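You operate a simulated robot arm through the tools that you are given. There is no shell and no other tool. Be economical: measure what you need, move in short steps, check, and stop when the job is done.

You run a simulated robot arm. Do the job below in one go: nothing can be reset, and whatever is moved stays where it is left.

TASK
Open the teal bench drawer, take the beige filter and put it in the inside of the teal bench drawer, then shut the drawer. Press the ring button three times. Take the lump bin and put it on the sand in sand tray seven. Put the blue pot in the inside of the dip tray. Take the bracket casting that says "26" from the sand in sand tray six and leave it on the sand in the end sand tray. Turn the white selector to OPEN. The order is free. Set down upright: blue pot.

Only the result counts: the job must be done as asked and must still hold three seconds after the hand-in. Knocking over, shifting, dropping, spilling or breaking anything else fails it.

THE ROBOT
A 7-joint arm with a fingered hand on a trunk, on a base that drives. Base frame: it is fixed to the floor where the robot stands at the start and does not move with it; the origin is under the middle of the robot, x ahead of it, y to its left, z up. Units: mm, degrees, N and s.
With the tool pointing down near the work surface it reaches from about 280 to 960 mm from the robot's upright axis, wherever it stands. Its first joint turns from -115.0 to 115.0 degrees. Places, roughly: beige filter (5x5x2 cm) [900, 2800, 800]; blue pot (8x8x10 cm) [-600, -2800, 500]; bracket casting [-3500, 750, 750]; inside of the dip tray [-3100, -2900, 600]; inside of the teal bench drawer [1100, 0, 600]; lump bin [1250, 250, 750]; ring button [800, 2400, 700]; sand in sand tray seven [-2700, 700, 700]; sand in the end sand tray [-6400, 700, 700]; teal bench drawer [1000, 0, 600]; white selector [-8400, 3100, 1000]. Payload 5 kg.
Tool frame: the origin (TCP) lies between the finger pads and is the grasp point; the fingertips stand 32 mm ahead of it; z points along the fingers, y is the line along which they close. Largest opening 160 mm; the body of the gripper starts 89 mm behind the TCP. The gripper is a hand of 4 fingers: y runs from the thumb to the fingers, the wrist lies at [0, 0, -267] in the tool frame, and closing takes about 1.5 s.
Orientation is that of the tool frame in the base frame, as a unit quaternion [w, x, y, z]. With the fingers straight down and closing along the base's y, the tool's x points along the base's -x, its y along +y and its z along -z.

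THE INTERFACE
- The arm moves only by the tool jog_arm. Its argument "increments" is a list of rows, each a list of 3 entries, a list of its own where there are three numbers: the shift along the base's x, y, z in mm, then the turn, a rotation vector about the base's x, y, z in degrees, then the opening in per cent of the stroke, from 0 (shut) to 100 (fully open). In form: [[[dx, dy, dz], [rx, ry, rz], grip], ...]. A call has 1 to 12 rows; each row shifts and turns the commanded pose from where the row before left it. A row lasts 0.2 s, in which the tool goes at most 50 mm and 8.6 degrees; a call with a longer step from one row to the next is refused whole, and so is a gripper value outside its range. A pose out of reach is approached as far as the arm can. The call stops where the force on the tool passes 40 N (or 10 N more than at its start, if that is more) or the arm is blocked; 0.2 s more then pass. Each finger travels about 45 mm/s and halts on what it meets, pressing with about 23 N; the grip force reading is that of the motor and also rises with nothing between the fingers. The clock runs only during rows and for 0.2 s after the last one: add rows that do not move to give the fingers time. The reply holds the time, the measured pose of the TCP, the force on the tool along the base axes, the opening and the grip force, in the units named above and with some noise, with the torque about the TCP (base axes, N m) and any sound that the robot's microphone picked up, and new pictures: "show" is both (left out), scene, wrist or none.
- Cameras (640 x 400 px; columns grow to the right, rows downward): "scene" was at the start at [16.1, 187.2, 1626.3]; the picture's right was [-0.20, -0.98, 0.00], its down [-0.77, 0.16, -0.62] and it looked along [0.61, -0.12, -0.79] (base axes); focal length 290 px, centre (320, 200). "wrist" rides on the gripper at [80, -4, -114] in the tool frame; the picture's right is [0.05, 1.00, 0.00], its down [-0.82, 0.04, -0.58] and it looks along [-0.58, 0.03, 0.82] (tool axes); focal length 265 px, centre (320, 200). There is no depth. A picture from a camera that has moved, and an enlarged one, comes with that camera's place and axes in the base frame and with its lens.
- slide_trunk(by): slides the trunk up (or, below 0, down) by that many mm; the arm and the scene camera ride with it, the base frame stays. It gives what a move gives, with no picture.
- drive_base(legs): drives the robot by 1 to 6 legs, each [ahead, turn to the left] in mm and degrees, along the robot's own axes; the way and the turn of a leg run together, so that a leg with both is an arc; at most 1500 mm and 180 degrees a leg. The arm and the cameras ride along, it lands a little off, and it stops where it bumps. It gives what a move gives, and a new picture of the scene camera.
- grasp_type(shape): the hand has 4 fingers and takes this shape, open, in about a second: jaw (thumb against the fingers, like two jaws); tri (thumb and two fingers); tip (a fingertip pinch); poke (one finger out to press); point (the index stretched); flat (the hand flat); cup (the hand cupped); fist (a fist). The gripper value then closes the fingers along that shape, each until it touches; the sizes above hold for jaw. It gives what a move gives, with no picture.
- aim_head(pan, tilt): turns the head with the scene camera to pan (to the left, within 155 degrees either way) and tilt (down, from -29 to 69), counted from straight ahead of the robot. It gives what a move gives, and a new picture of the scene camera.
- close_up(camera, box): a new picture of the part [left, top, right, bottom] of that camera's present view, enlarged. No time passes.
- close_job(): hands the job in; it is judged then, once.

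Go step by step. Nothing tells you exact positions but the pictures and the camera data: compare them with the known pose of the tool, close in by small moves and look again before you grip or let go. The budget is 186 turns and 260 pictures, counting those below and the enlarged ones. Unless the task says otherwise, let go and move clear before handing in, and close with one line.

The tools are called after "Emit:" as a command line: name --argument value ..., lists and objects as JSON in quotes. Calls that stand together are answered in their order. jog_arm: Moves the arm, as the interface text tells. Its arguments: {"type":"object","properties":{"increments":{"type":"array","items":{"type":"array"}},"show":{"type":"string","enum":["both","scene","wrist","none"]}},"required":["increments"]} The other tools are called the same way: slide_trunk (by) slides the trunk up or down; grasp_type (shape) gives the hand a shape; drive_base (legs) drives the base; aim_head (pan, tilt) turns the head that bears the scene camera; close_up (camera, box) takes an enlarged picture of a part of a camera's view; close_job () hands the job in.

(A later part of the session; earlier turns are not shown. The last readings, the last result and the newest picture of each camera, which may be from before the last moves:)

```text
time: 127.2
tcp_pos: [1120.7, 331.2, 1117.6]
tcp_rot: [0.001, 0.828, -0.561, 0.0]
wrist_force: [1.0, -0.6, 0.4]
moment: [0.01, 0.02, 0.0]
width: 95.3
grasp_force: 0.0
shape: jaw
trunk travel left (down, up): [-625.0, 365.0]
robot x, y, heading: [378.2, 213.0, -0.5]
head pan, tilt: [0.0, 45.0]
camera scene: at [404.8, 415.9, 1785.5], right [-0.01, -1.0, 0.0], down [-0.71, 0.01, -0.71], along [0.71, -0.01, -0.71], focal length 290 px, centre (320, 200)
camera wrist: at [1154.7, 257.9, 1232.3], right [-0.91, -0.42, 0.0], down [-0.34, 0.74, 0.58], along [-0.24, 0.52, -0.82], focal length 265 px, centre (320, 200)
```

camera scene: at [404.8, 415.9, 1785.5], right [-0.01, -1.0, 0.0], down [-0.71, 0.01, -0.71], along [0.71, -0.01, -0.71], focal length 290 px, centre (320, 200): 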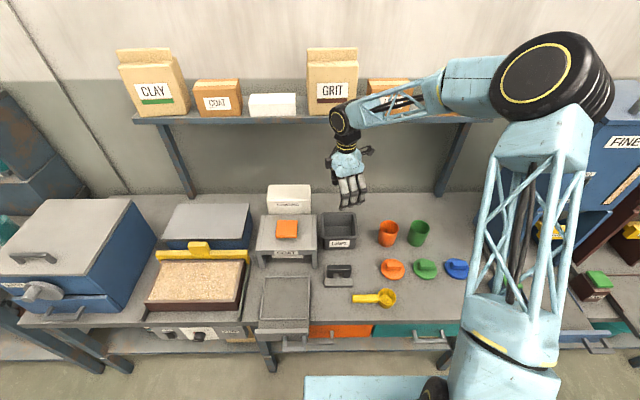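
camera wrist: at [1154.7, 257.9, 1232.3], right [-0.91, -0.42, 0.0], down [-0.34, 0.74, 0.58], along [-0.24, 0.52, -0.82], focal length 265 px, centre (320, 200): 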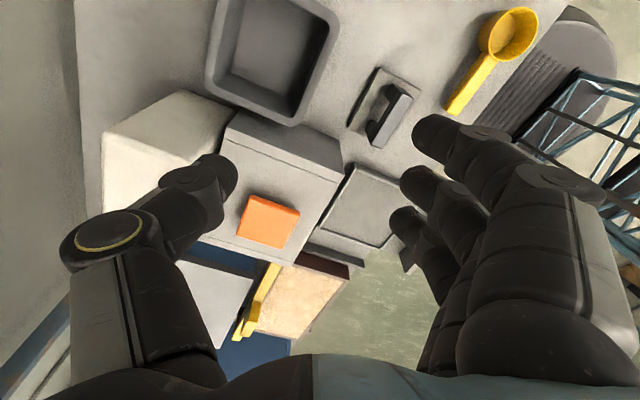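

The bin sits near (1190,325). I correct the yaw and centre the camera on it.

Emit:
jog_arm --increments '[[[10, 0, 0], [0, 0, -7.3], 75], [[15, 0, 0], [0, 0, -7.3], 75], [[15, 0, 0], [0, 0, -7.1], 75], [[15, 0, 0], [0, 0, 0], 75], [[0, 0, 0], [0, 0, 0], 75]]'

Emit:
close_up --camera "scene" --box '[280, 170, 440, 270]'

```text
time: 128.4
tcp_pos: [1175.6, 332.3, 1118.5]
tcp_rot: [-0.002, -0.707, 0.708, 0.0]
wrist_force: [0.6, -0.3, 0.1]
moment: [0.01, -0.01, -0.01]
width: 119.6
grasp_force: 0.0
shape: jaw
trunk travel left (down, up): [-625.0, 365.0]
robot x, y, heading: [376.7, 213.0, -0.4]
head pan, tilt: [0.0, 45.0]
camera scene: at [404.4, 416.1, 1785.6], right [-0.01, -1.0, 0.0], down [-0.71, 0.01, -0.71], along [0.71, -0.01, -0.71], focal length 290 px, centre (320, 200)
camera wrist: at [1180.3, 251.2, 1232.9], right [-1.0, -0.05, 0.0], down [-0.04, 0.82, 0.58], along [-0.03, 0.58, -0.82], focal length 265 px, centre (320, 200)
```

scene: 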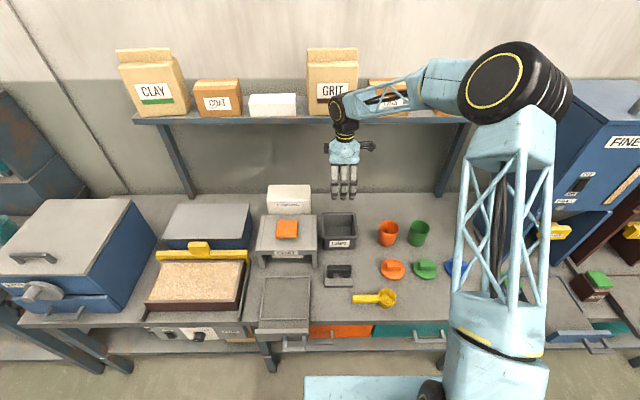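
wrist: 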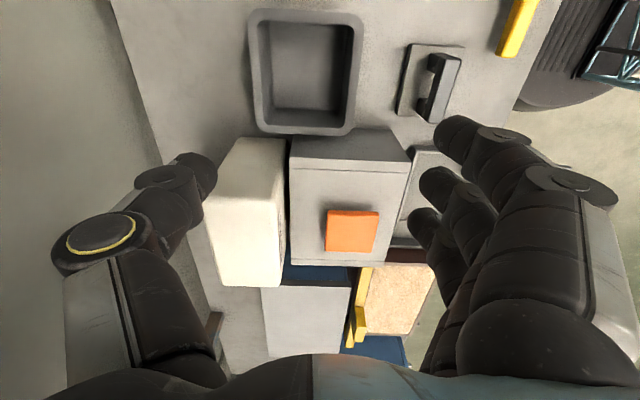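

```text
4.00 times, centred on (360, 220) of scene
camera zoom: at [404.4, 416.1, 1785.6], right [-0.01, -1.0, 0.0], down [-0.71, 0.01, -0.71], along [0.71, -0.01, -0.71], focal length 1158 px, centre (160, 120)
```

zoom: 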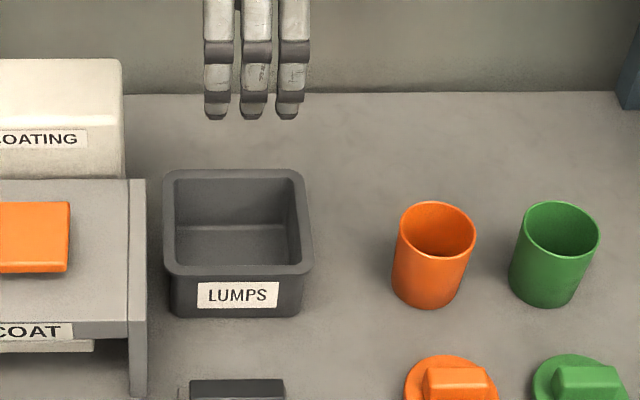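

Bin: rim z≈847, x 1124–1266, y 252–401, centre (1195,326). It fits within 160 mm; I open fully and descend in stages.

Emit:
jog_arm --increments '[[[10, -3, -40], [0, 0, 0], 100], [[9, -3, -40], [0, 0, 0], 100], [[0, 0, -40], [0, 0, 0], 100], [[0, 0, -40], [0, 0, 0], 100], [[0, 0, -30], [0, 0, 0], 100], [[0, 0, 0], [0, 0, 0], 100], [[0, 0, 0], [0, 0, 0], 100]]'

Emit:
close_up --camera "scene" --box '[280, 170, 440, 270]'

```text
time: 130.0
tcp_pos: [1195.5, 326.1, 926.8]
tcp_rot: [-0.002, -0.707, 0.708, 0.0]
wrist_force: [0.0, 0.3, -0.2]
moment: [-0.01, -0.04, 0.01]
width: 159.8
grasp_force: 0.1
shape: jaw
trunk travel left (down, up): [-625.0, 365.0]
robot x, y, heading: [382.4, 213.3, -0.5]
head pan, tilt: [0.0, 45.0]
camera scene: at [404.5, 416.0, 1785.5], right [-0.01, -1.0, 0.0], down [-0.71, 0.01, -0.71], along [0.71, -0.01, -0.71], focal length 290 px, centre (320, 200)
camera wrist: at [1199.3, 245.4, 1042.1], right [-1.0, -0.05, 0.0], down [-0.04, 0.82, 0.58], along [-0.03, 0.58, -0.82], focal length 265 px, centre (320, 200)
```

scene: 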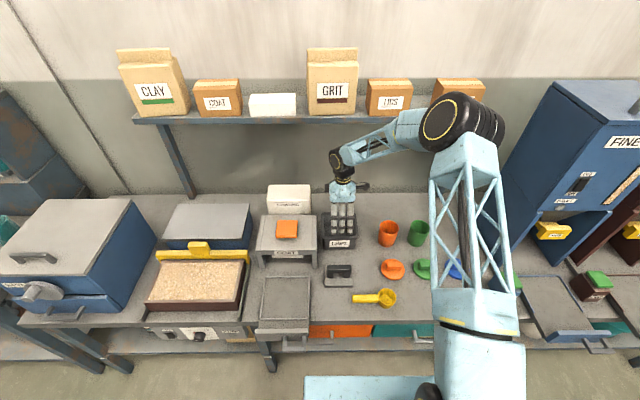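
wrist: 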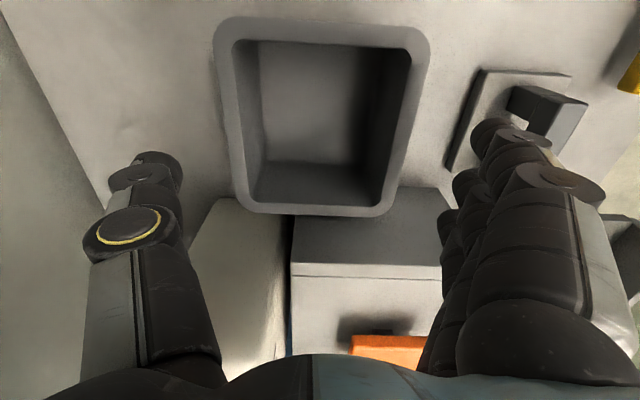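

```text
4.00 times, centred on (360, 220) of scene
camera zoom: at [404.5, 416.0, 1785.5], right [-0.01, -1.0, 0.0], down [-0.71, 0.01, -0.71], along [0.71, -0.01, -0.71], focal length 1158 px, centre (160, 120)
```

zoom: 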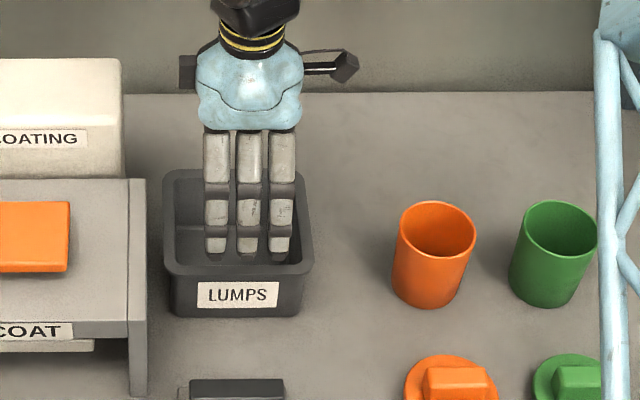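

Aligned within a few mm. I lower around the bin.

Emit:
jog_arm --increments '[[[2, -2, -20], [0, 0, 0], 100], [[0, 0, -20], [0, 0, 0], 100], [[0, 0, -20], [0, 0, 0], 100], [[0, 0, -20], [0, 0, 0], 100], [[0, 0, -14], [0, 0, 0], 100], [[0, 0, 0], [0, 0, 0], 100]]'

Emit:
close_up --camera "scene" --box '[280, 170, 440, 270]'

```text
time: 131.4
tcp_pos: [1196.8, 324.1, 833.3]
tcp_rot: [0.0, 0.707, -0.707, 0.0]
wrist_force: [-0.1, -0.5, -0.3]
moment: [-0.03, 0.0, 0.01]
width: 159.8
grasp_force: 0.0
shape: jaw
trunk travel left (down, up): [-625.0, 365.0]
robot x, y, heading: [378.5, 216.7, -0.6]
head pan, tilt: [0.0, 45.0]
camera scene: at [404.6, 416.0, 1785.6], right [-0.01, -1.0, 0.0], down [-0.71, 0.01, -0.71], along [0.71, -0.01, -0.71], focal length 290 px, centre (320, 200)
camera wrist: at [1200.8, 243.2, 948.1], right [-1.0, -0.05, 0.0], down [-0.04, 0.82, 0.58], along [-0.03, 0.58, -0.82], focal length 265 px, centre (320, 200)
```

scene: 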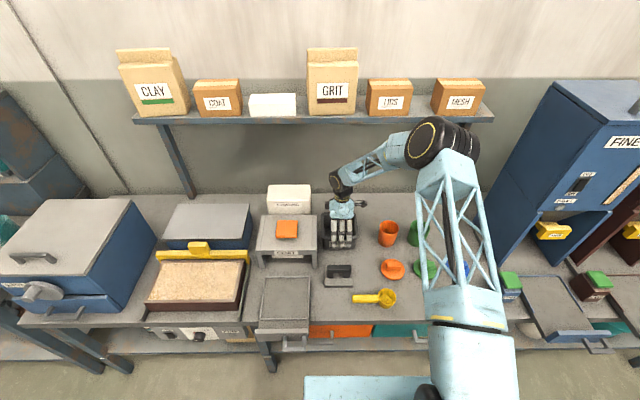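
wrist: 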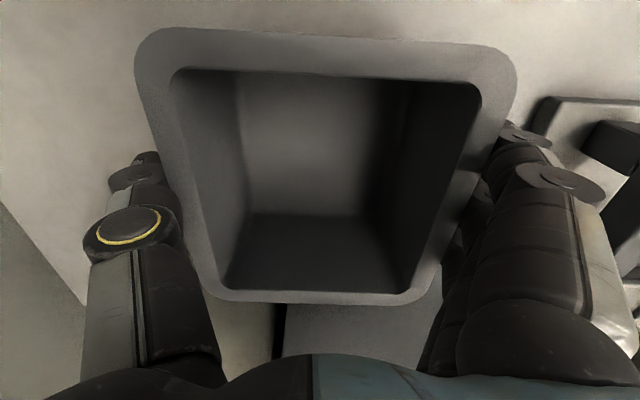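

```text
4.00 times, centred on (360, 220) of scene
camera zoom: at [404.6, 416.0, 1785.6], right [-0.01, -1.0, 0.0], down [-0.71, 0.01, -0.71], along [0.71, -0.01, -0.71], focal length 1158 px, centre (160, 120)
```

zoom: 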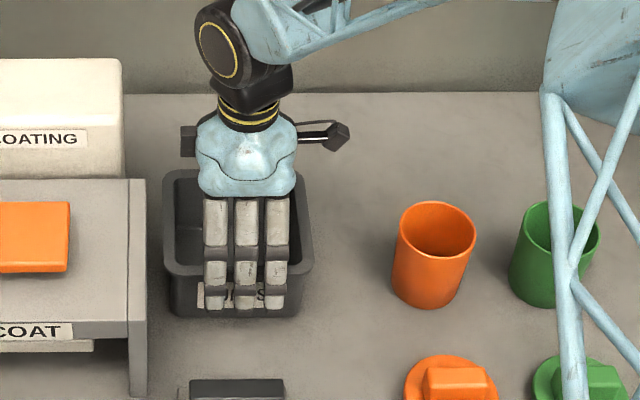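

The fingers straddle the bin. I close and lift a little.

Emit:
jog_arm --increments '[[[0, 0, -8], [0, 0, 0], 85], [[0, 0, 0], [0, 0, 0], 70], [[0, 0, 0], [0, 0, 0], 50], [[0, 0, 0], [0, 0, 0], 20], [[0, 0, 0], [0, 0, 0], 0], [[0, 0, 0], [0, 0, 0], 0], [[0, 0, 0], [0, 0, 0], 0], [[0, 0, 5], [0, 0, 0], 0], [[0, 0, 10], [0, 0, 0], 0], [[0, 0, 15], [0, 0, 0], 0], [[0, 0, 20], [0, 0, 0], 0]]'

Emit:
close_up --camera "scene" --box '[280, 170, 440, 270]'

```text
time: 133.8
tcp_pos: [1196.8, 323.1, 876.5]
tcp_rot: [0.001, 0.707, -0.707, 0.0]
wrist_force: [-0.5, 0.0, -1.6]
moment: [-0.01, -0.01, -0.04]
width: 127.3
grasp_force: 23.1
shape: jaw
trunk travel left (down, up): [-625.0, 365.0]
robot x, y, heading: [380.3, 212.4, -0.4]
head pan, tilt: [0.0, 45.0]
camera scene: at [404.4, 416.1, 1785.5], right [-0.01, -1.0, 0.0], down [-0.71, 0.01, -0.71], along [0.71, -0.01, -0.71], focal length 290 px, centre (320, 200)
camera wrist: at [1200.8, 242.9, 991.0], right [-1.0, -0.05, 0.0], down [-0.04, 0.82, 0.58], along [-0.03, 0.58, -0.82], focal length 265 px, centre (320, 200)
```

scene: 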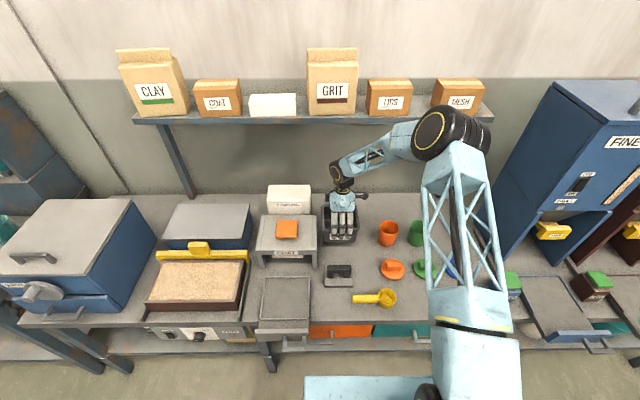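
wrist: 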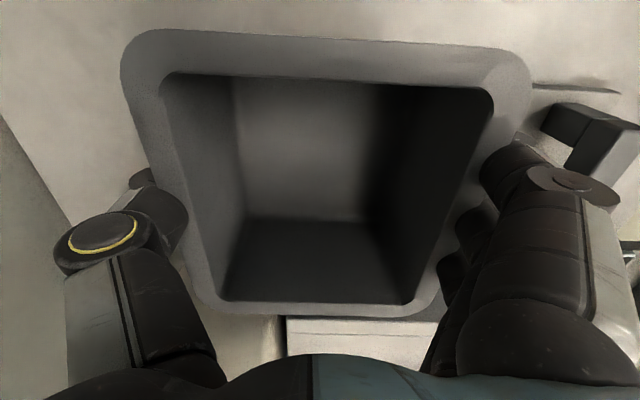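

```text
4.00 times, centred on (360, 220) of scene
camera zoom: at [404.4, 416.1, 1785.5], right [-0.01, -1.0, 0.0], down [-0.71, 0.01, -0.71], along [0.71, -0.01, -0.71], focal length 1158 px, centre (160, 120)
```

zoom: 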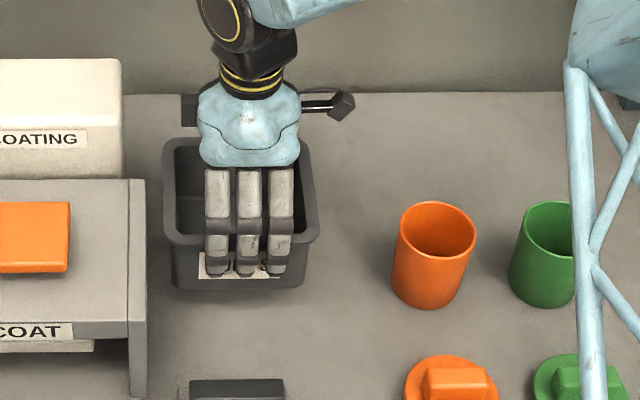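

The bin is held level. I raise it, back away from the bench, and drive round to the sand-tray row.

Emit:
jog_arm --increments '[[[0, 0, 40], [0, 0, 0], 0], [[0, 0, 40], [0, 0, 0], 0], [[-20, 0, 40], [0, 0, 0], 0], [[-30, 0, 35], [0, 0, 0], 0], [[-40, 0, 20], [0, 0, 0], 0]]' --show "none"

Emit:
drive_base --legs '[[-550, 0], [0, 91], [1350, 0], [0, 90]]'

```text
time: 135.0
tcp_pos: [1105.3, 322.9, 1051.4]
tcp_rot: [-0.001, -0.707, 0.708, 0.0]
wrist_force: [-0.4, -0.3, -3.6]
moment: [-0.03, -0.05, 0.01]
width: 127.6
grasp_force: 22.8
shape: jaw
trunk travel left (down, up): [-625.0, 365.0]
robot x, y, heading: [376.8, 214.5, -0.5]
head pan, tilt: [0.0, 45.0]
```

```text
time: 152.5
tcp_pos: [-892.6, 1472.6, 1050.6]
tcp_rot: [0.0, 0.713, 0.701, 0.001]
wrist_force: [-0.1, 0.3, -2.3]
moment: [0.0, -0.03, -0.01]
width: 127.3
grasp_force: 23.2
shape: jaw
trunk travel left (down, up): [-625.0, 365.0]
robot x, y, heading: [-163.2, 1568.2, 178.3]
head pan, tilt: [0.0, 45.0]
camera scene: at [-188.2, 1366.8, 1785.5], right [0.03, 1.0, 0.0], down [0.71, -0.02, -0.71], along [-0.71, 0.02, -0.71], focal length 290 px, centre (320, 200)
```

scene: 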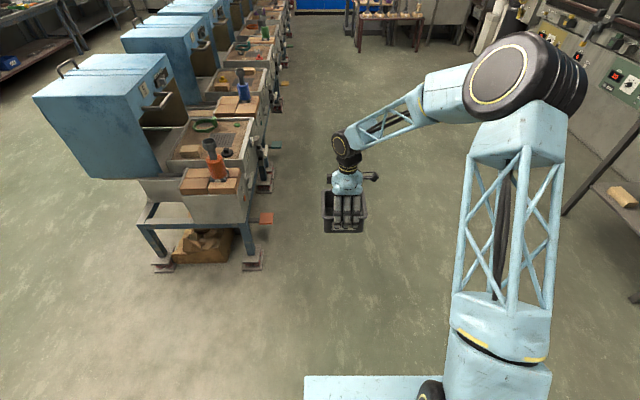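

The row of sand trays is ahead left. I'll look at it closely to identify trays.

Emit:
aim_head --pan 20 --tilt 25

Emit:
close_up --camera "scene" --box '[250, 60, 490, 210]'

```text
time: 153.4
tcp_pos: [-892.5, 1473.0, 1050.2]
tcp_rot: [0.0, 0.713, 0.701, 0.001]
wrist_force: [-0.3, -0.5, -1.8]
moment: [0.0, 0.01, 0.03]
width: 127.3
grasp_force: 23.3
shape: jaw
trunk travel left (down, up): [-625.0, 365.0]
robot x, y, heading: [-162.0, 1568.2, 178.5]
head pan, tilt: [20.0, 25.0]
camera scene: at [-194.4, 1335.8, 1816.0], right [-0.32, 0.95, 0.0], down [0.4, 0.13, -0.91], along [-0.86, -0.29, -0.42], focal length 290 px, centre (320, 200)
```

scene: 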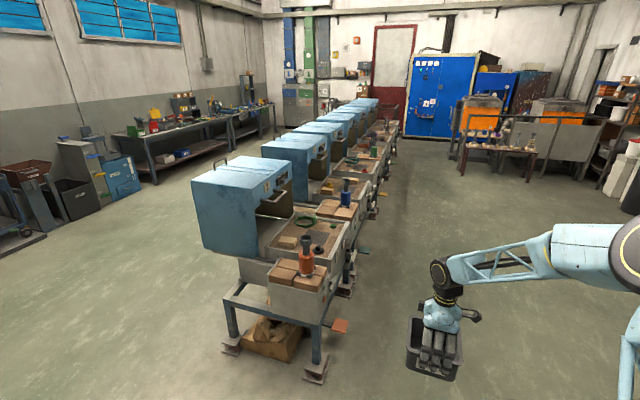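

```text
2.67 times, centred on (370, 135) of scene
camera zoom: at [-194.4, 1335.8, 1816.0], right [-0.32, 0.95, 0.0], down [0.4, 0.13, -0.91], along [-0.86, -0.29, -0.42], focal length 772 px, centre (187, 373)
```

zoom: 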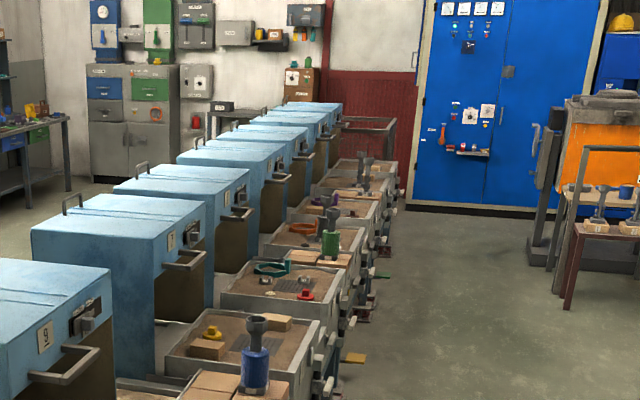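

The nearest box is plated "9"; numbers descend away. I'll raise the trunk, drive along and face the row near x≈-2600.

Emit:
slide_trunk --by 120

Emit:
drive_base --legs '[[1200, 1.5], [1250, 0], [0, 90]]'

Emit:
aim_head --pan 0 --tilt 35

```text
time: 154.9
tcp_pos: [-892.4, 1474.5, 1169.7]
tcp_rot: [0.0, 0.714, 0.701, 0.001]
wrist_force: [0.7, 0.5, -1.7]
moment: [0.01, -0.02, 0.0]
width: 127.4
grasp_force: 23.4
shape: jaw
trunk travel left (down, up): [-745.0, 245.0]
robot x, y, heading: [-162.0, 1571.0, 178.2]
head pan, tilt: [20.0, 25.0]
```

```text
time: 170.9
tcp_pos: [-2516.7, 876.6, 1169.7]
tcp_rot: [-0.001, 0.001, 1.0, 0.001]
wrist_force: [0.6, 0.5, -2.4]
moment: [-0.02, 0.01, -0.01]
width: 127.3
grasp_force: 22.6
shape: jaw
trunk travel left (down, up): [-745.0, 245.0]
robot x, y, heading: [-2620.7, 1606.3, -90.8]
head pan, tilt: [20.0, 25.0]
camera scene: at [-2386.2, 1574.5, 1936.1], right [-0.94, -0.33, 0.0], down [-0.14, 0.4, -0.91], along [0.3, -0.86, -0.42], focal length 290 px, centre (320, 200)
```

scene: 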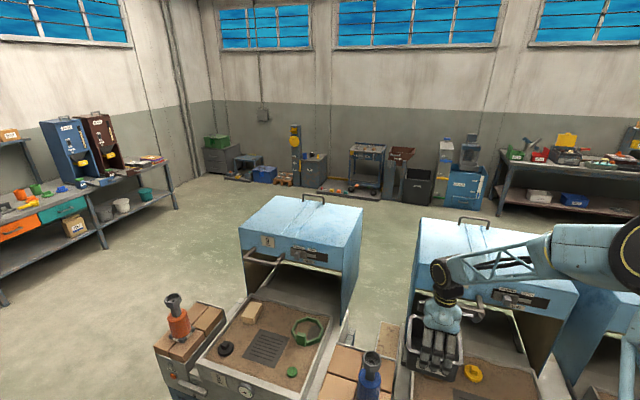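

```text
time: 171.7
tcp_pos: [-2516.0, 878.6, 1170.1]
tcp_rot: [0.0, 0.002, 1.0, 0.001]
wrist_force: [0.7, -0.2, -2.9]
moment: [0.02, 0.02, -0.01]
width: 127.1
grasp_force: 23.2
shape: jaw
trunk travel left (down, up): [-745.0, 245.0]
robot x, y, heading: [-2622.3, 1605.6, -91.0]
head pan, tilt: [0.0, 35.0]
camera scene: at [-2418.0, 1573.4, 1920.4], right [-1.0, 0.01, 0.0], down [0.01, 0.57, -0.82], along [-0.01, -0.82, -0.57], focal length 290 px, centre (320, 200)
```

scene: 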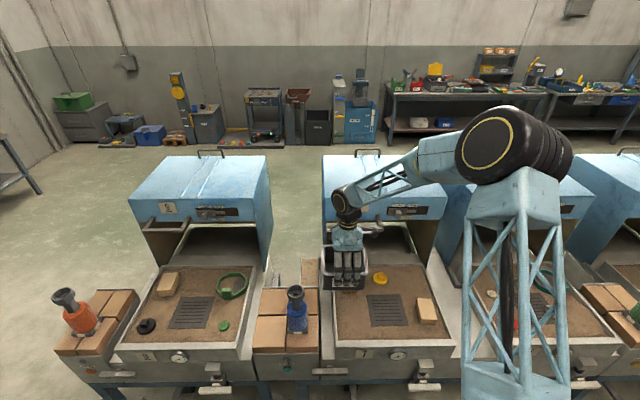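

Emit:
close_up --camera "scene" --box '[120, 180, 440, 380]'

Emit:
close_up --camera "scene" --box '[440, 150, 640, 400]'

```text
2.00 times, centred on (280, 280) of scene
camera zoom: at [-2418.0, 1573.4, 1920.4], right [-1.0, 0.01, 0.0], down [0.01, 0.57, -0.82], along [-0.01, -0.82, -0.57], focal length 579 px, centre (400, 40)
```

zoom: 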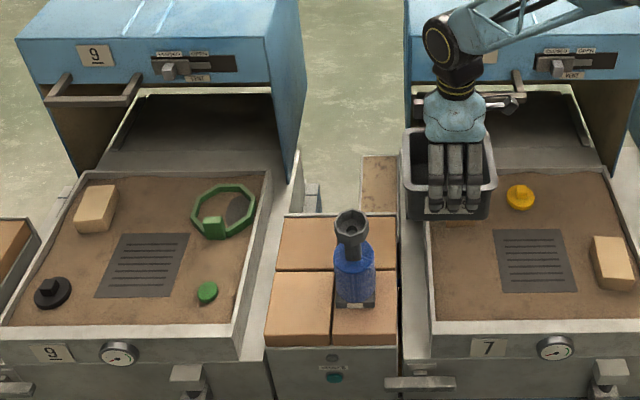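

```text
1.60 times, centred on (540, 275) of scene
camera zoom: at [-2418.0, 1573.4, 1920.4], right [-1.0, 0.01, 0.0], down [0.01, 0.57, -0.82], along [-0.01, -0.82, -0.57], focal length 463 px, centre (-32, 80)
```

zoom: 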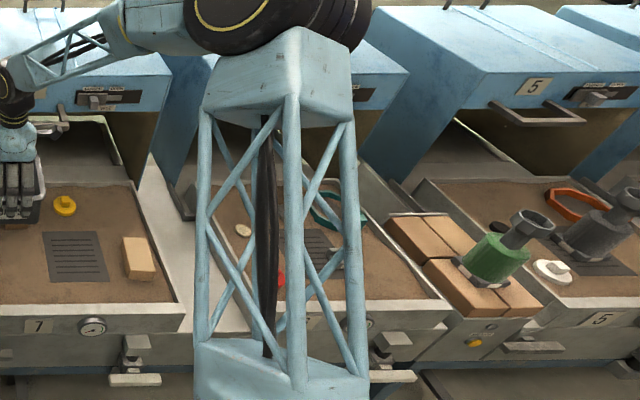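

Tray 7 is right here (plate "7"). Free sand lies at its back-left corner, around (-2582,575). I drive a bit closer and look down from above.

Emit:
drive_base --legs '[[200, 1]]'

Emit:
aim_head --pan 5 --tilt 50

Emit:
close_up --camera "scene" --box '[240, 90, 480, 240]'

```text
time: 173.3
tcp_pos: [-2506.0, 677.1, 1168.9]
tcp_rot: [-0.001, -0.005, 1.0, 0.002]
wrist_force: [0.0, -0.9, -2.6]
moment: [0.05, 0.0, 0.0]
width: 127.2
grasp_force: 23.0
shape: jaw
trunk travel left (down, up): [-745.0, 245.0]
robot x, y, heading: [-2622.9, 1402.4, -89.6]
head pan, tilt: [0.0, 35.0]
camera scene: at [-2418.9, 1372.5, 1920.2], right [-1.0, 0.0, 0.0], down [0.0, 0.57, -0.82], along [0.0, -0.82, -0.57], focal length 290 px, centre (320, 200)
```

scene: 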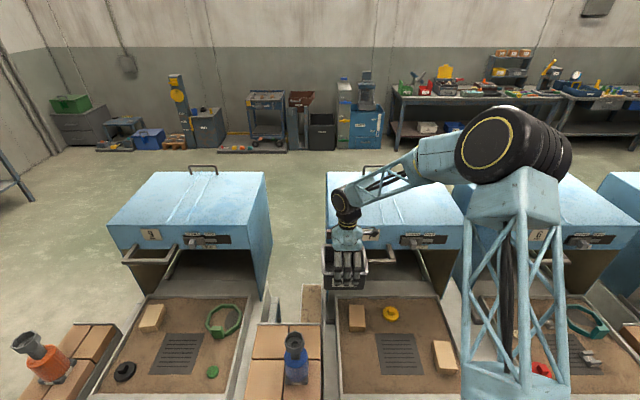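

```text
time: 174.1
tcp_pos: [-2507.1, 678.0, 1169.8]
tcp_rot: [-0.001, -0.005, 1.0, 0.001]
wrist_force: [0.0, -0.9, -3.0]
moment: [0.02, 0.02, 0.0]
width: 127.7
grasp_force: 23.1
shape: jaw
trunk travel left (down, up): [-745.0, 245.0]
robot x, y, heading: [-2622.2, 1404.0, -89.7]
head pan, tilt: [5.0, 50.0]
camera scene: at [-2412.3, 1385.4, 1898.7], right [-1.0, -0.09, 0.0], down [-0.07, 0.76, -0.64], along [0.06, -0.64, -0.77], focal length 290 px, centre (320, 200)
```

scene: 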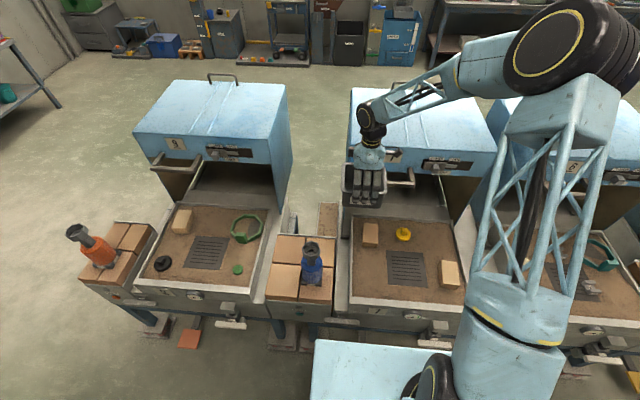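

```text
2.67 times, centred on (360, 165) of scene
camera zoom: at [-2412.3, 1385.4, 1898.7], right [-1.0, -0.09, 0.0], down [-0.07, 0.76, -0.64], along [0.06, -0.64, -0.77], focal length 772 px, centre (213, 293)
```

zoom: 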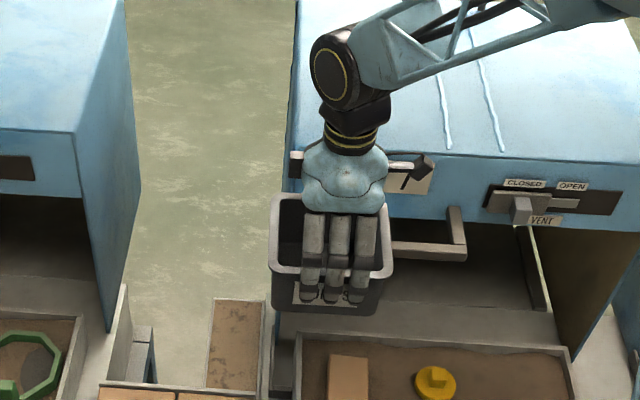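

A wood block, hidden before, occupies the back-left. I zoom on tray 7 itself.

Emit:
close_up --camera "scene" --box '[330, 200, 490, 300]'

```text
4.00 times, centred on (410, 250) of scene
camera zoom: at [-2412.3, 1385.4, 1898.7], right [-1.0, -0.09, 0.0], down [-0.07, 0.76, -0.64], along [0.06, -0.64, -0.77], focal length 1158 px, centre (-40, 0)
```

zoom: 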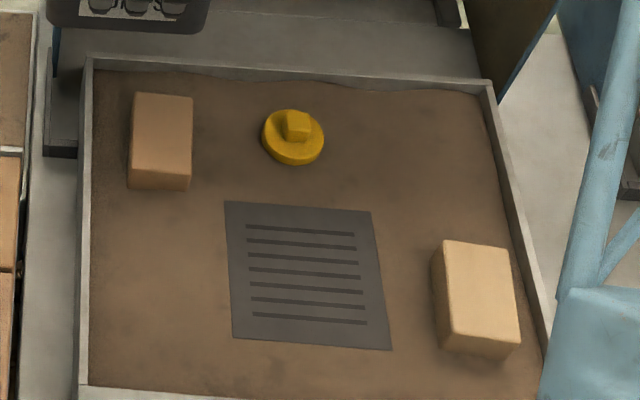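

The best free sand is the back-right: about (-2893,582). I move the bin above it.

Emit:
jog_arm --increments '[[[-43, -10, 0], [0, 0, 0], 0], [[-43, -10, 0], [0, 0, 0], 0], [[-43, -10, 0], [0, 0, 0], 0], [[-43, -10, 0], [0, 0, 0], 0], [[-43, -10, 0], [0, 0, 0], 0], [[-43, -10, 0], [0, 0, 0], 0], [[-43, -12, 0], [0, 0, 0], 0], [[-43, -12, 0], [0, 0, 0], 0], [[-42, -12, 0], [0, 0, 0], 0], [[0, 0, -40], [0, 0, 0], 0], [[0, 0, -40], [0, 0, 0], 0], [[0, 0, -30], [0, 0, 0], 0]]'

Emit:
close_up --camera "scene" --box '[320, 150, 560, 300]'

```text
time: 176.7
tcp_pos: [-2893.2, 579.5, 1058.5]
tcp_rot: [-0.001, -0.006, 1.0, 0.002]
wrist_force: [-0.2, 0.0, -2.9]
moment: [0.01, -0.01, 0.0]
width: 127.0
grasp_force: 22.9
shape: jaw
trunk travel left (down, up): [-745.0, 245.0]
robot x, y, heading: [-2628.2, 1404.0, -89.7]
head pan, tilt: [5.0, 50.0]
camera scene: at [-2412.2, 1385.1, 1898.7], right [-1.0, -0.09, 0.0], down [-0.07, 0.76, -0.64], along [0.06, -0.64, -0.77], focal length 290 px, centre (320, 200)
camera wrist: at [-2972.9, 574.5, 1173.7], right [-0.06, 1.0, 0.0], down [0.82, 0.05, 0.58], along [0.57, 0.04, -0.82], focal length 265 px, centre (320, 200)
```

scene: 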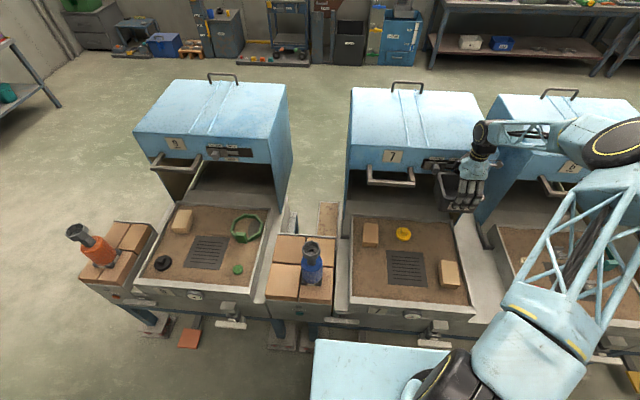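
wrist: 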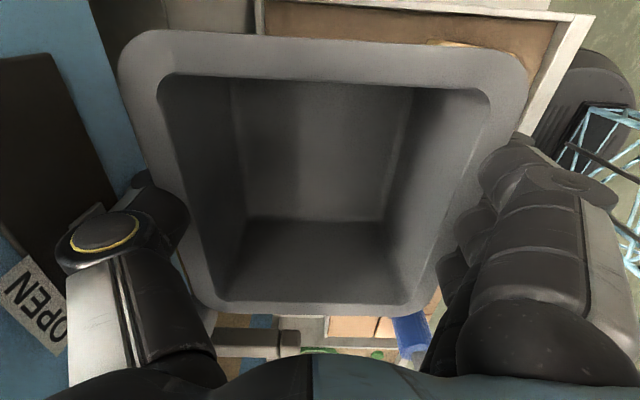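

```text
2.67 times, centred on (440, 225) of scene
camera zoom: at [-2412.2, 1385.1, 1898.7], right [-1.0, -0.09, 0.0], down [-0.07, 0.76, -0.64], along [0.06, -0.64, -0.77], focal length 772 px, centre (0, 133)
```

zoom: 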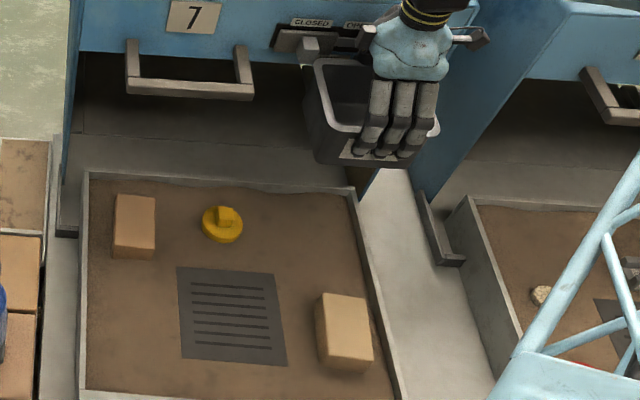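

The hood face is close behind; I shift 25 mm toward me and slightly right, then descend.

Emit:
jog_arm --increments '[[[-9, 24, 0], [0, 0, 0], 0], [[0, 0, -40], [0, 0, 0], 0], [[0, 0, -40], [0, 0, 0], 0], [[0, 0, -40], [0, 0, 0], 0], [[0, 0, -40], [0, 0, 0], 0], [[0, 0, -30], [0, 0, 0], 0], [[0, 0, -20], [0, 0, 0], 0], [[0, 0, 0], [0, 0, 0], 0]]' --show "scene"

Emit:
close_up --camera "scene" --box '[320, 180, 560, 330]'

```text
time: 178.5
tcp_pos: [-2901.6, 604.7, 851.0]
tcp_rot: [-0.001, -0.005, 1.0, 0.001]
wrist_force: [-0.1, 1.1, -1.9]
moment: [-0.04, -0.01, -0.01]
width: 127.0
grasp_force: 23.0
shape: jaw
trunk travel left (down, up): [-745.0, 245.0]
robot x, y, heading: [-2624.5, 1402.7, -89.7]
head pan, tilt: [5.0, 50.0]
camera scene: at [-2412.7, 1385.9, 1898.7], right [-1.0, -0.09, 0.0], down [-0.07, 0.76, -0.64], along [0.06, -0.64, -0.77], focal length 290 px, centre (320, 200)
```

scene: 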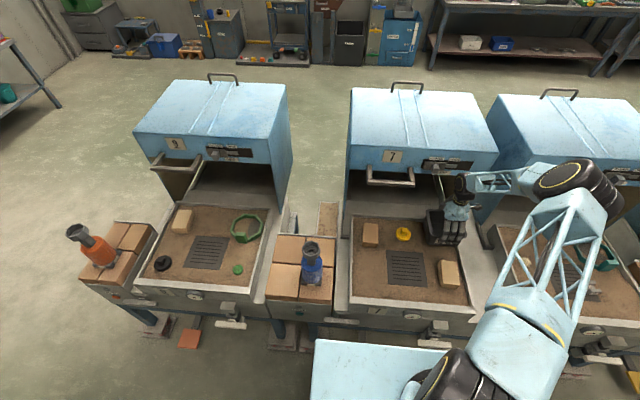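

```text
2.67 times, centred on (440, 255) of scene
camera zoom: at [-2412.7, 1385.9, 1898.7], right [-1.0, -0.09, 0.0], down [-0.07, 0.76, -0.64], along [0.06, -0.64, -0.77], focal length 772 px, centre (0, 53)
```

zoom: 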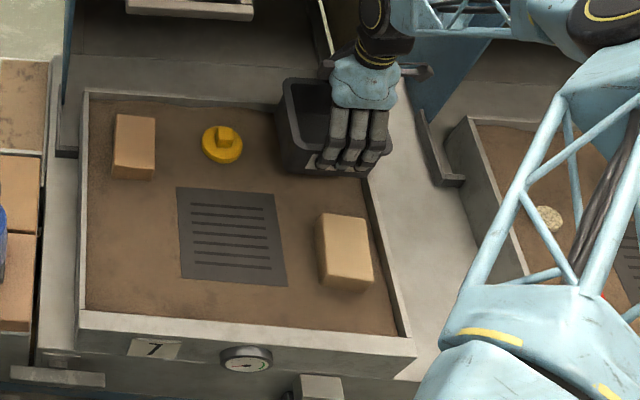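

Emit:
jog_arm --increments '[[[-5, -12, 0], [0, 0, 0], 0], [[0, 0, -25], [0, 0, 0], 0], [[0, 0, -20], [0, 0, 0], 0], [[0, 0, -15], [0, 0, 0], 0], [[0, 0, 0], [0, 0, 0], 0]]' --show "scene"

Emit:
close_up --camera "scene" --box '[380, 180, 500, 255]'

```text
time: 179.7
tcp_pos: [-2908.3, 593.1, 790.4]
tcp_rot: [-0.001, -0.005, 1.0, 0.001]
wrist_force: [-0.9, -0.7, 0.2]
moment: [0.18, -0.02, -0.01]
width: 127.2
grasp_force: 23.4
shape: jaw
trunk travel left (down, up): [-745.0, 245.0]
robot x, y, heading: [-2624.7, 1400.6, -89.9]
head pan, tilt: [5.0, 50.0]
camera scene: at [-2412.7, 1385.8, 1898.7], right [-1.0, -0.09, 0.0], down [-0.07, 0.76, -0.64], along [0.06, -0.64, -0.77], focal length 290 px, centre (320, 200)
```

scene: 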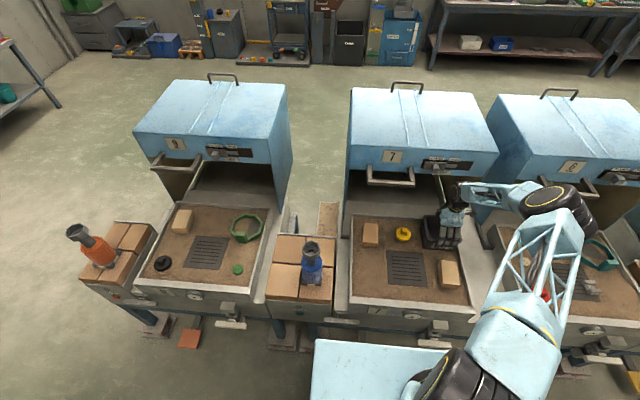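

```text
5.33 times, centred on (440, 218) of scene
camera zoom: at [-2412.7, 1385.8, 1898.7], right [-1.0, -0.09, 0.0], down [-0.07, 0.76, -0.64], along [0.06, -0.64, -0.77], focal length 1544 px, centre (-320, 107)
```

zoom: 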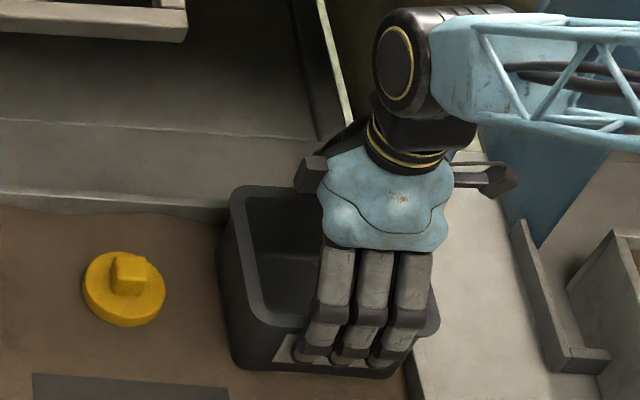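

It seems to have just reached the sand, close to the right wall. I lift slightly, shift 10 mm left, and lower in tiny steps.

Emit:
jog_arm --increments '[[[0, 0, 8], [0, 0, 0], 0], [[10, 0, 0], [0, 0, 0], 0], [[0, 0, -5], [0, 0, 0], 0], [[0, 0, -3], [0, 0, 0], 0], [[0, 0, -3], [0, 0, 0], 0], [[0, 0, -2], [0, 0, 0], 0], [[0, 0, -2], [0, 0, 0], 0]]' --show "none"

```text
time: 181.3
tcp_pos: [-2897.4, 592.8, 787.9]
tcp_rot: [-0.002, -0.005, 1.0, -0.001]
wrist_force: [1.9, 0.5, 29.5]
moment: [0.16, -0.06, 0.01]
width: 126.3
grasp_force: 22.6
shape: jaw
trunk travel left (down, up): [-745.0, 245.0]
robot x, y, heading: [-2627.1, 1406.0, -90.2]
head pan, tilt: [5.0, 50.0]
```

Contact confirmed. I relax, open, and lift off.

Emit:
jog_arm --increments '[[[0, 0, 4], [0, 0, 0], 0], [[0, 0, 0], [0, 0, 0], 90], [[0, 0, 0], [0, 0, 0], 100], [[0, 0, 0], [0, 0, 0], 100], [[0, 0, 0], [0, 0, 0], 100], [[0, 0, 10], [0, 0, 0], 100], [[0, 0, 20], [0, 0, 0], 100], [[0, 0, 40], [0, 0, 0], 100], [[0, 10, 40], [0, 0, 0], 100], [[0, 25, 40], [0, 0, 0], 100], [[0, 30, 35], [0, 0, 0], 100], [[0, 30, 35], [0, 0, 0], 100]]'

Emit:
close_up --camera "scene" --box '[330, 190, 490, 290]'

```text
time: 183.9
tcp_pos: [-2896.3, 690.0, 1007.5]
tcp_rot: [-0.001, -0.005, 1.0, 0.001]
wrist_force: [0.1, 0.6, 0.6]
moment: [-0.03, 0.0, 0.02]
width: 159.7
grasp_force: 0.1
shape: jaw
trunk travel left (down, up): [-745.0, 245.0]
robot x, y, heading: [-2628.3, 1404.4, -90.2]
head pan, tilt: [5.0, 50.0]
camera scene: at [-2412.3, 1387.6, 1898.6], right [-1.0, -0.09, 0.0], down [-0.07, 0.76, -0.64], along [0.06, -0.64, -0.77], focal length 290 px, centre (320, 200)
camera wrist: at [-2976.5, 685.2, 1122.1], right [-0.06, 1.0, 0.0], down [0.82, 0.05, 0.58], along [0.58, 0.04, -0.82], focal length 265 px, centre (320, 200)
```

scene: 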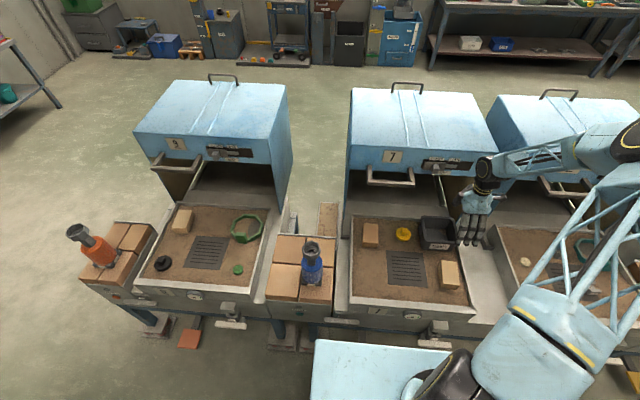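
wrist: 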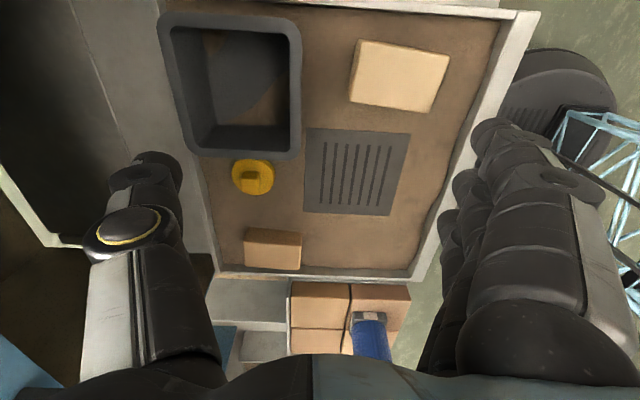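

```text
4.00 times, centred on (410, 240) of scene
camera zoom: at [-2412.3, 1387.6, 1898.6], right [-1.0, -0.09, 0.0], down [-0.07, 0.76, -0.64], along [0.06, -0.64, -0.77], focal length 1158 px, centre (-40, 40)
```

zoom: 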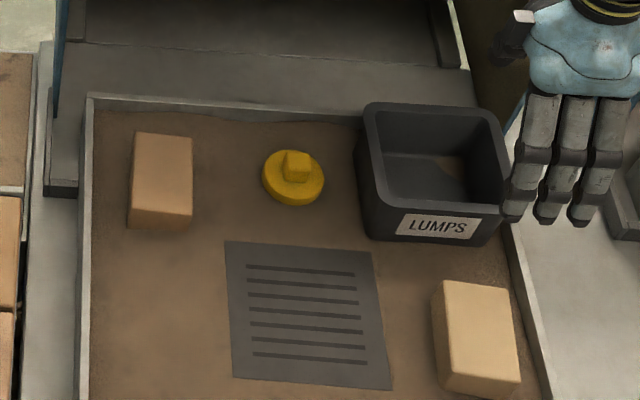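

The lump bin stands on the sand of tray seven. I lift the arm, back off, and shift along to tray six.

Emit:
jog_arm --increments '[[[30, 30, 25], [0, 0, 0], 60], [[30, 30, 25], [0, 0, 0], 60], [[30, 30, 25], [0, 0, 0], 60], [[30, 30, 25], [0, 0, 0], 60], [[30, 20, 25], [0, 0, 0], 60], [[30, 0, 25], [0, 0, 0], 60], [[30, 0, 0], [0, 0, 0], 60], [[30, 0, 0], [0, 0, 0], 60]]' --show "none"

Emit:
drive_base --legs '[[-150, 0], [0, -90], [850, 0], [0, 90], [120, 0]]'

Emit:
close_up --camera "scene" --box '[200, 150, 520, 350]'

```text
time: 185.7
tcp_pos: [-2654.0, 830.1, 1157.4]
tcp_rot: [-0.001, -0.005, 1.0, 0.001]
wrist_force: [0.1, 1.0, 0.1]
moment: [-0.03, 0.02, 0.0]
width: 96.5
grasp_force: 0.0
shape: jaw
trunk travel left (down, up): [-745.0, 245.0]
robot x, y, heading: [-2623.6, 1399.5, -90.0]
head pan, tilt: [5.0, 50.0]
```

```text
time: 200.0
tcp_pos: [-3504.5, 856.7, 1156.2]
tcp_rot: [-0.001, -0.003, 1.0, 0.001]
wrist_force: [0.6, -1.0, 0.2]
moment: [0.08, 0.04, 0.01]
width: 96.5
grasp_force: 0.1
shape: jaw
trunk travel left (down, up): [-745.0, 245.0]
robot x, y, heading: [-3469.9, 1430.8, -89.9]
head pan, tilt: [5.0, 50.0]
camera scene: at [-3257.5, 1412.2, 1898.5], right [-1.0, -0.08, 0.0], down [-0.06, 0.76, -0.64], along [0.05, -0.64, -0.77], focal length 290 px, centre (320, 200)
```

scene: 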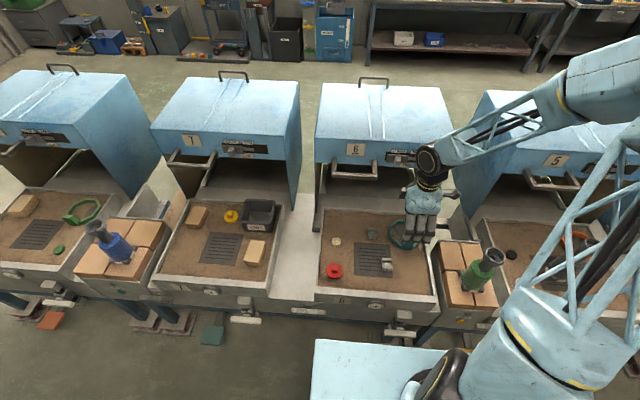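

```text
2.00 times, centred on (360, 250) of scene
camera zoom: at [-3257.5, 1412.2, 1898.5], right [-1.0, -0.08, 0.0], down [-0.06, 0.76, -0.64], along [0.05, -0.64, -0.77], focal length 579 px, centre (240, 100)
```

zoom: 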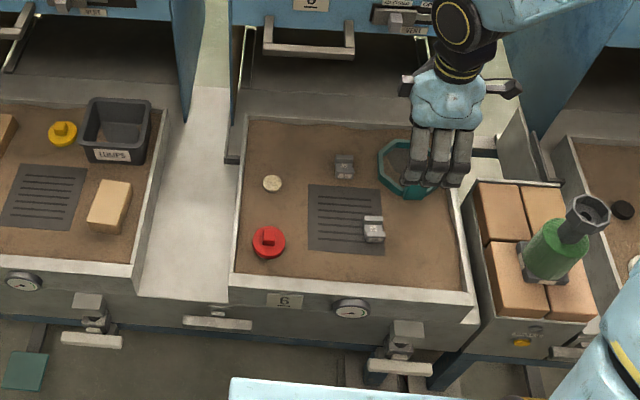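

Two grey castings lie in tray six. I need to read their numbers.

Emit:
close_up --camera "scene" --box '[352, 220, 416, 280]'

Emit:
jog_arm --increments '[[[30, 0, -30], [0, 0, 0], 60], [[0, 0, -30], [0, 0, 0], 60], [[0, 0, 0], [0, 0, 0], 60]]' --show "wrist"

```text
6.67 times, centred on (384, 250) of scene
camera zoom: at [-3257.5, 1412.2, 1898.5], right [-1.0, -0.08, 0.0], down [-0.06, 0.76, -0.64], along [0.05, -0.64, -0.77], focal length 1930 px, centre (-107, -133)
```

zoom: 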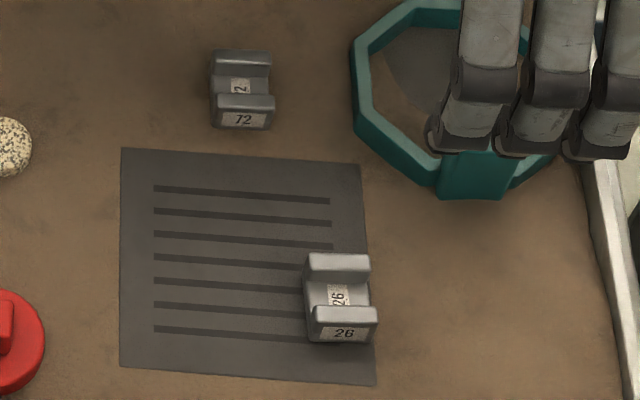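

```text
time: 200.8
tcp_pos: [-3473.0, 859.0, 1096.8]
tcp_rot: [-0.001, -0.003, 1.0, 0.0]
wrist_force: [0.2, -0.6, 0.4]
moment: [-0.01, 0.01, -0.05]
width: 96.4
grasp_force: 0.0
shape: jaw
trunk travel left (down, up): [-745.0, 245.0]
robot x, y, heading: [-3467.7, 1436.2, -90.3]
head pan, tilt: [5.0, 50.0]
camera wrist: at [-3553.3, 853.2, 1211.7], right [-0.06, 1.0, 0.0], down [0.82, 0.05, 0.58], along [0.57, 0.04, -0.82], focal length 265 px, centre (320, 200)
```

wrist: 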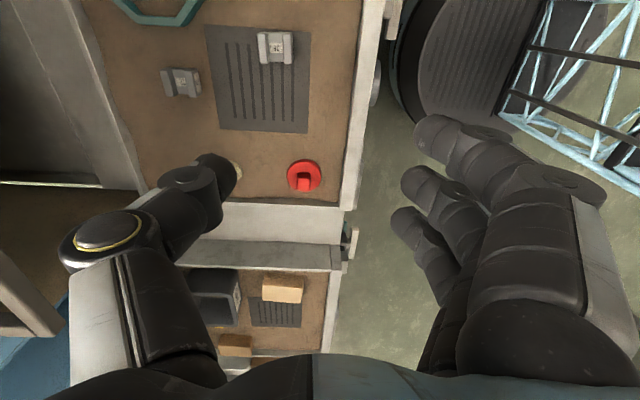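

The front one reads "26", at about (-3507,793). I move above it and look.

Emit:
jog_arm --increments '[[[-12, -22, -40], [0, 0, 0], 60], [[-12, -22, -40], [0, 0, 0], 60], [[-10, -22, -40], [0, 0, 0], 60], [[0, 0, -45], [0, 0, 0], 60], [[0, 0, -45], [0, 0, 0], 60], [[0, 0, -25], [0, 0, 0], 60], [[0, 0, 0], [0, 0, 0], 60]]'

Emit:
close_up --camera "scene" --box '[340, 210, 436, 270]'

```text
time: 202.4
tcp_pos: [-3507.5, 792.8, 861.8]
tcp_rot: [-0.001, -0.004, 1.0, 0.001]
wrist_force: [0.2, 0.0, 1.1]
moment: [0.01, 0.02, -0.01]
width: 96.6
grasp_force: 0.0
shape: jaw
trunk travel left (down, up): [-745.0, 245.0]
robot x, y, heading: [-3468.0, 1435.3, -90.0]
head pan, tilt: [5.0, 50.0]
camera scene: at [-3257.7, 1414.9, 1898.7], right [-1.0, -0.08, 0.0], down [-0.06, 0.76, -0.64], along [0.05, -0.64, -0.77], focal length 290 px, centre (320, 200)
camera wrist: at [-3587.7, 787.5, 976.2], right [-0.06, 1.0, 0.0], down [0.82, 0.05, 0.58], along [0.58, 0.04, -0.82], focal length 265 px, centre (320, 200)
```

scene: 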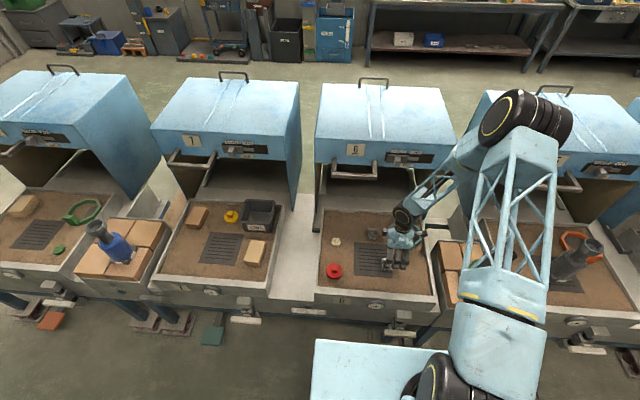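
wrist: 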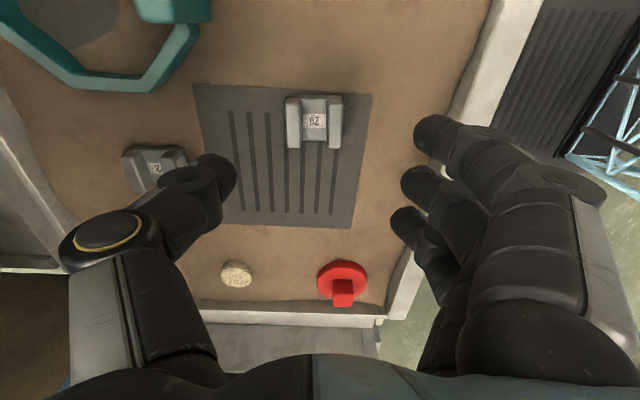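

```text
6.67 times, centred on (388, 240) of scene
camera zoom: at [-3257.7, 1414.9, 1898.7], right [-1.0, -0.08, 0.0], down [-0.06, 0.76, -0.64], along [0.05, -0.64, -0.77], focal length 1930 px, centre (-133, -67)
```

zoom: 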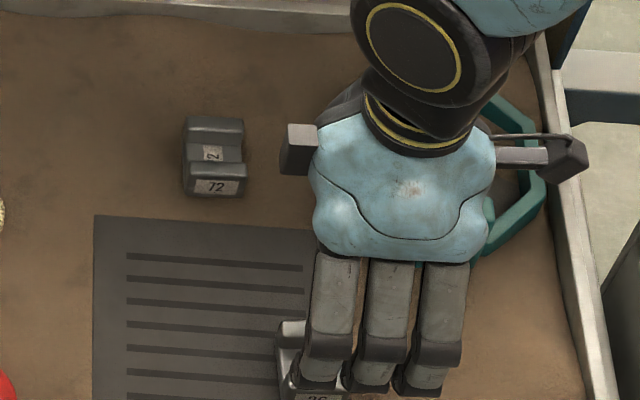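

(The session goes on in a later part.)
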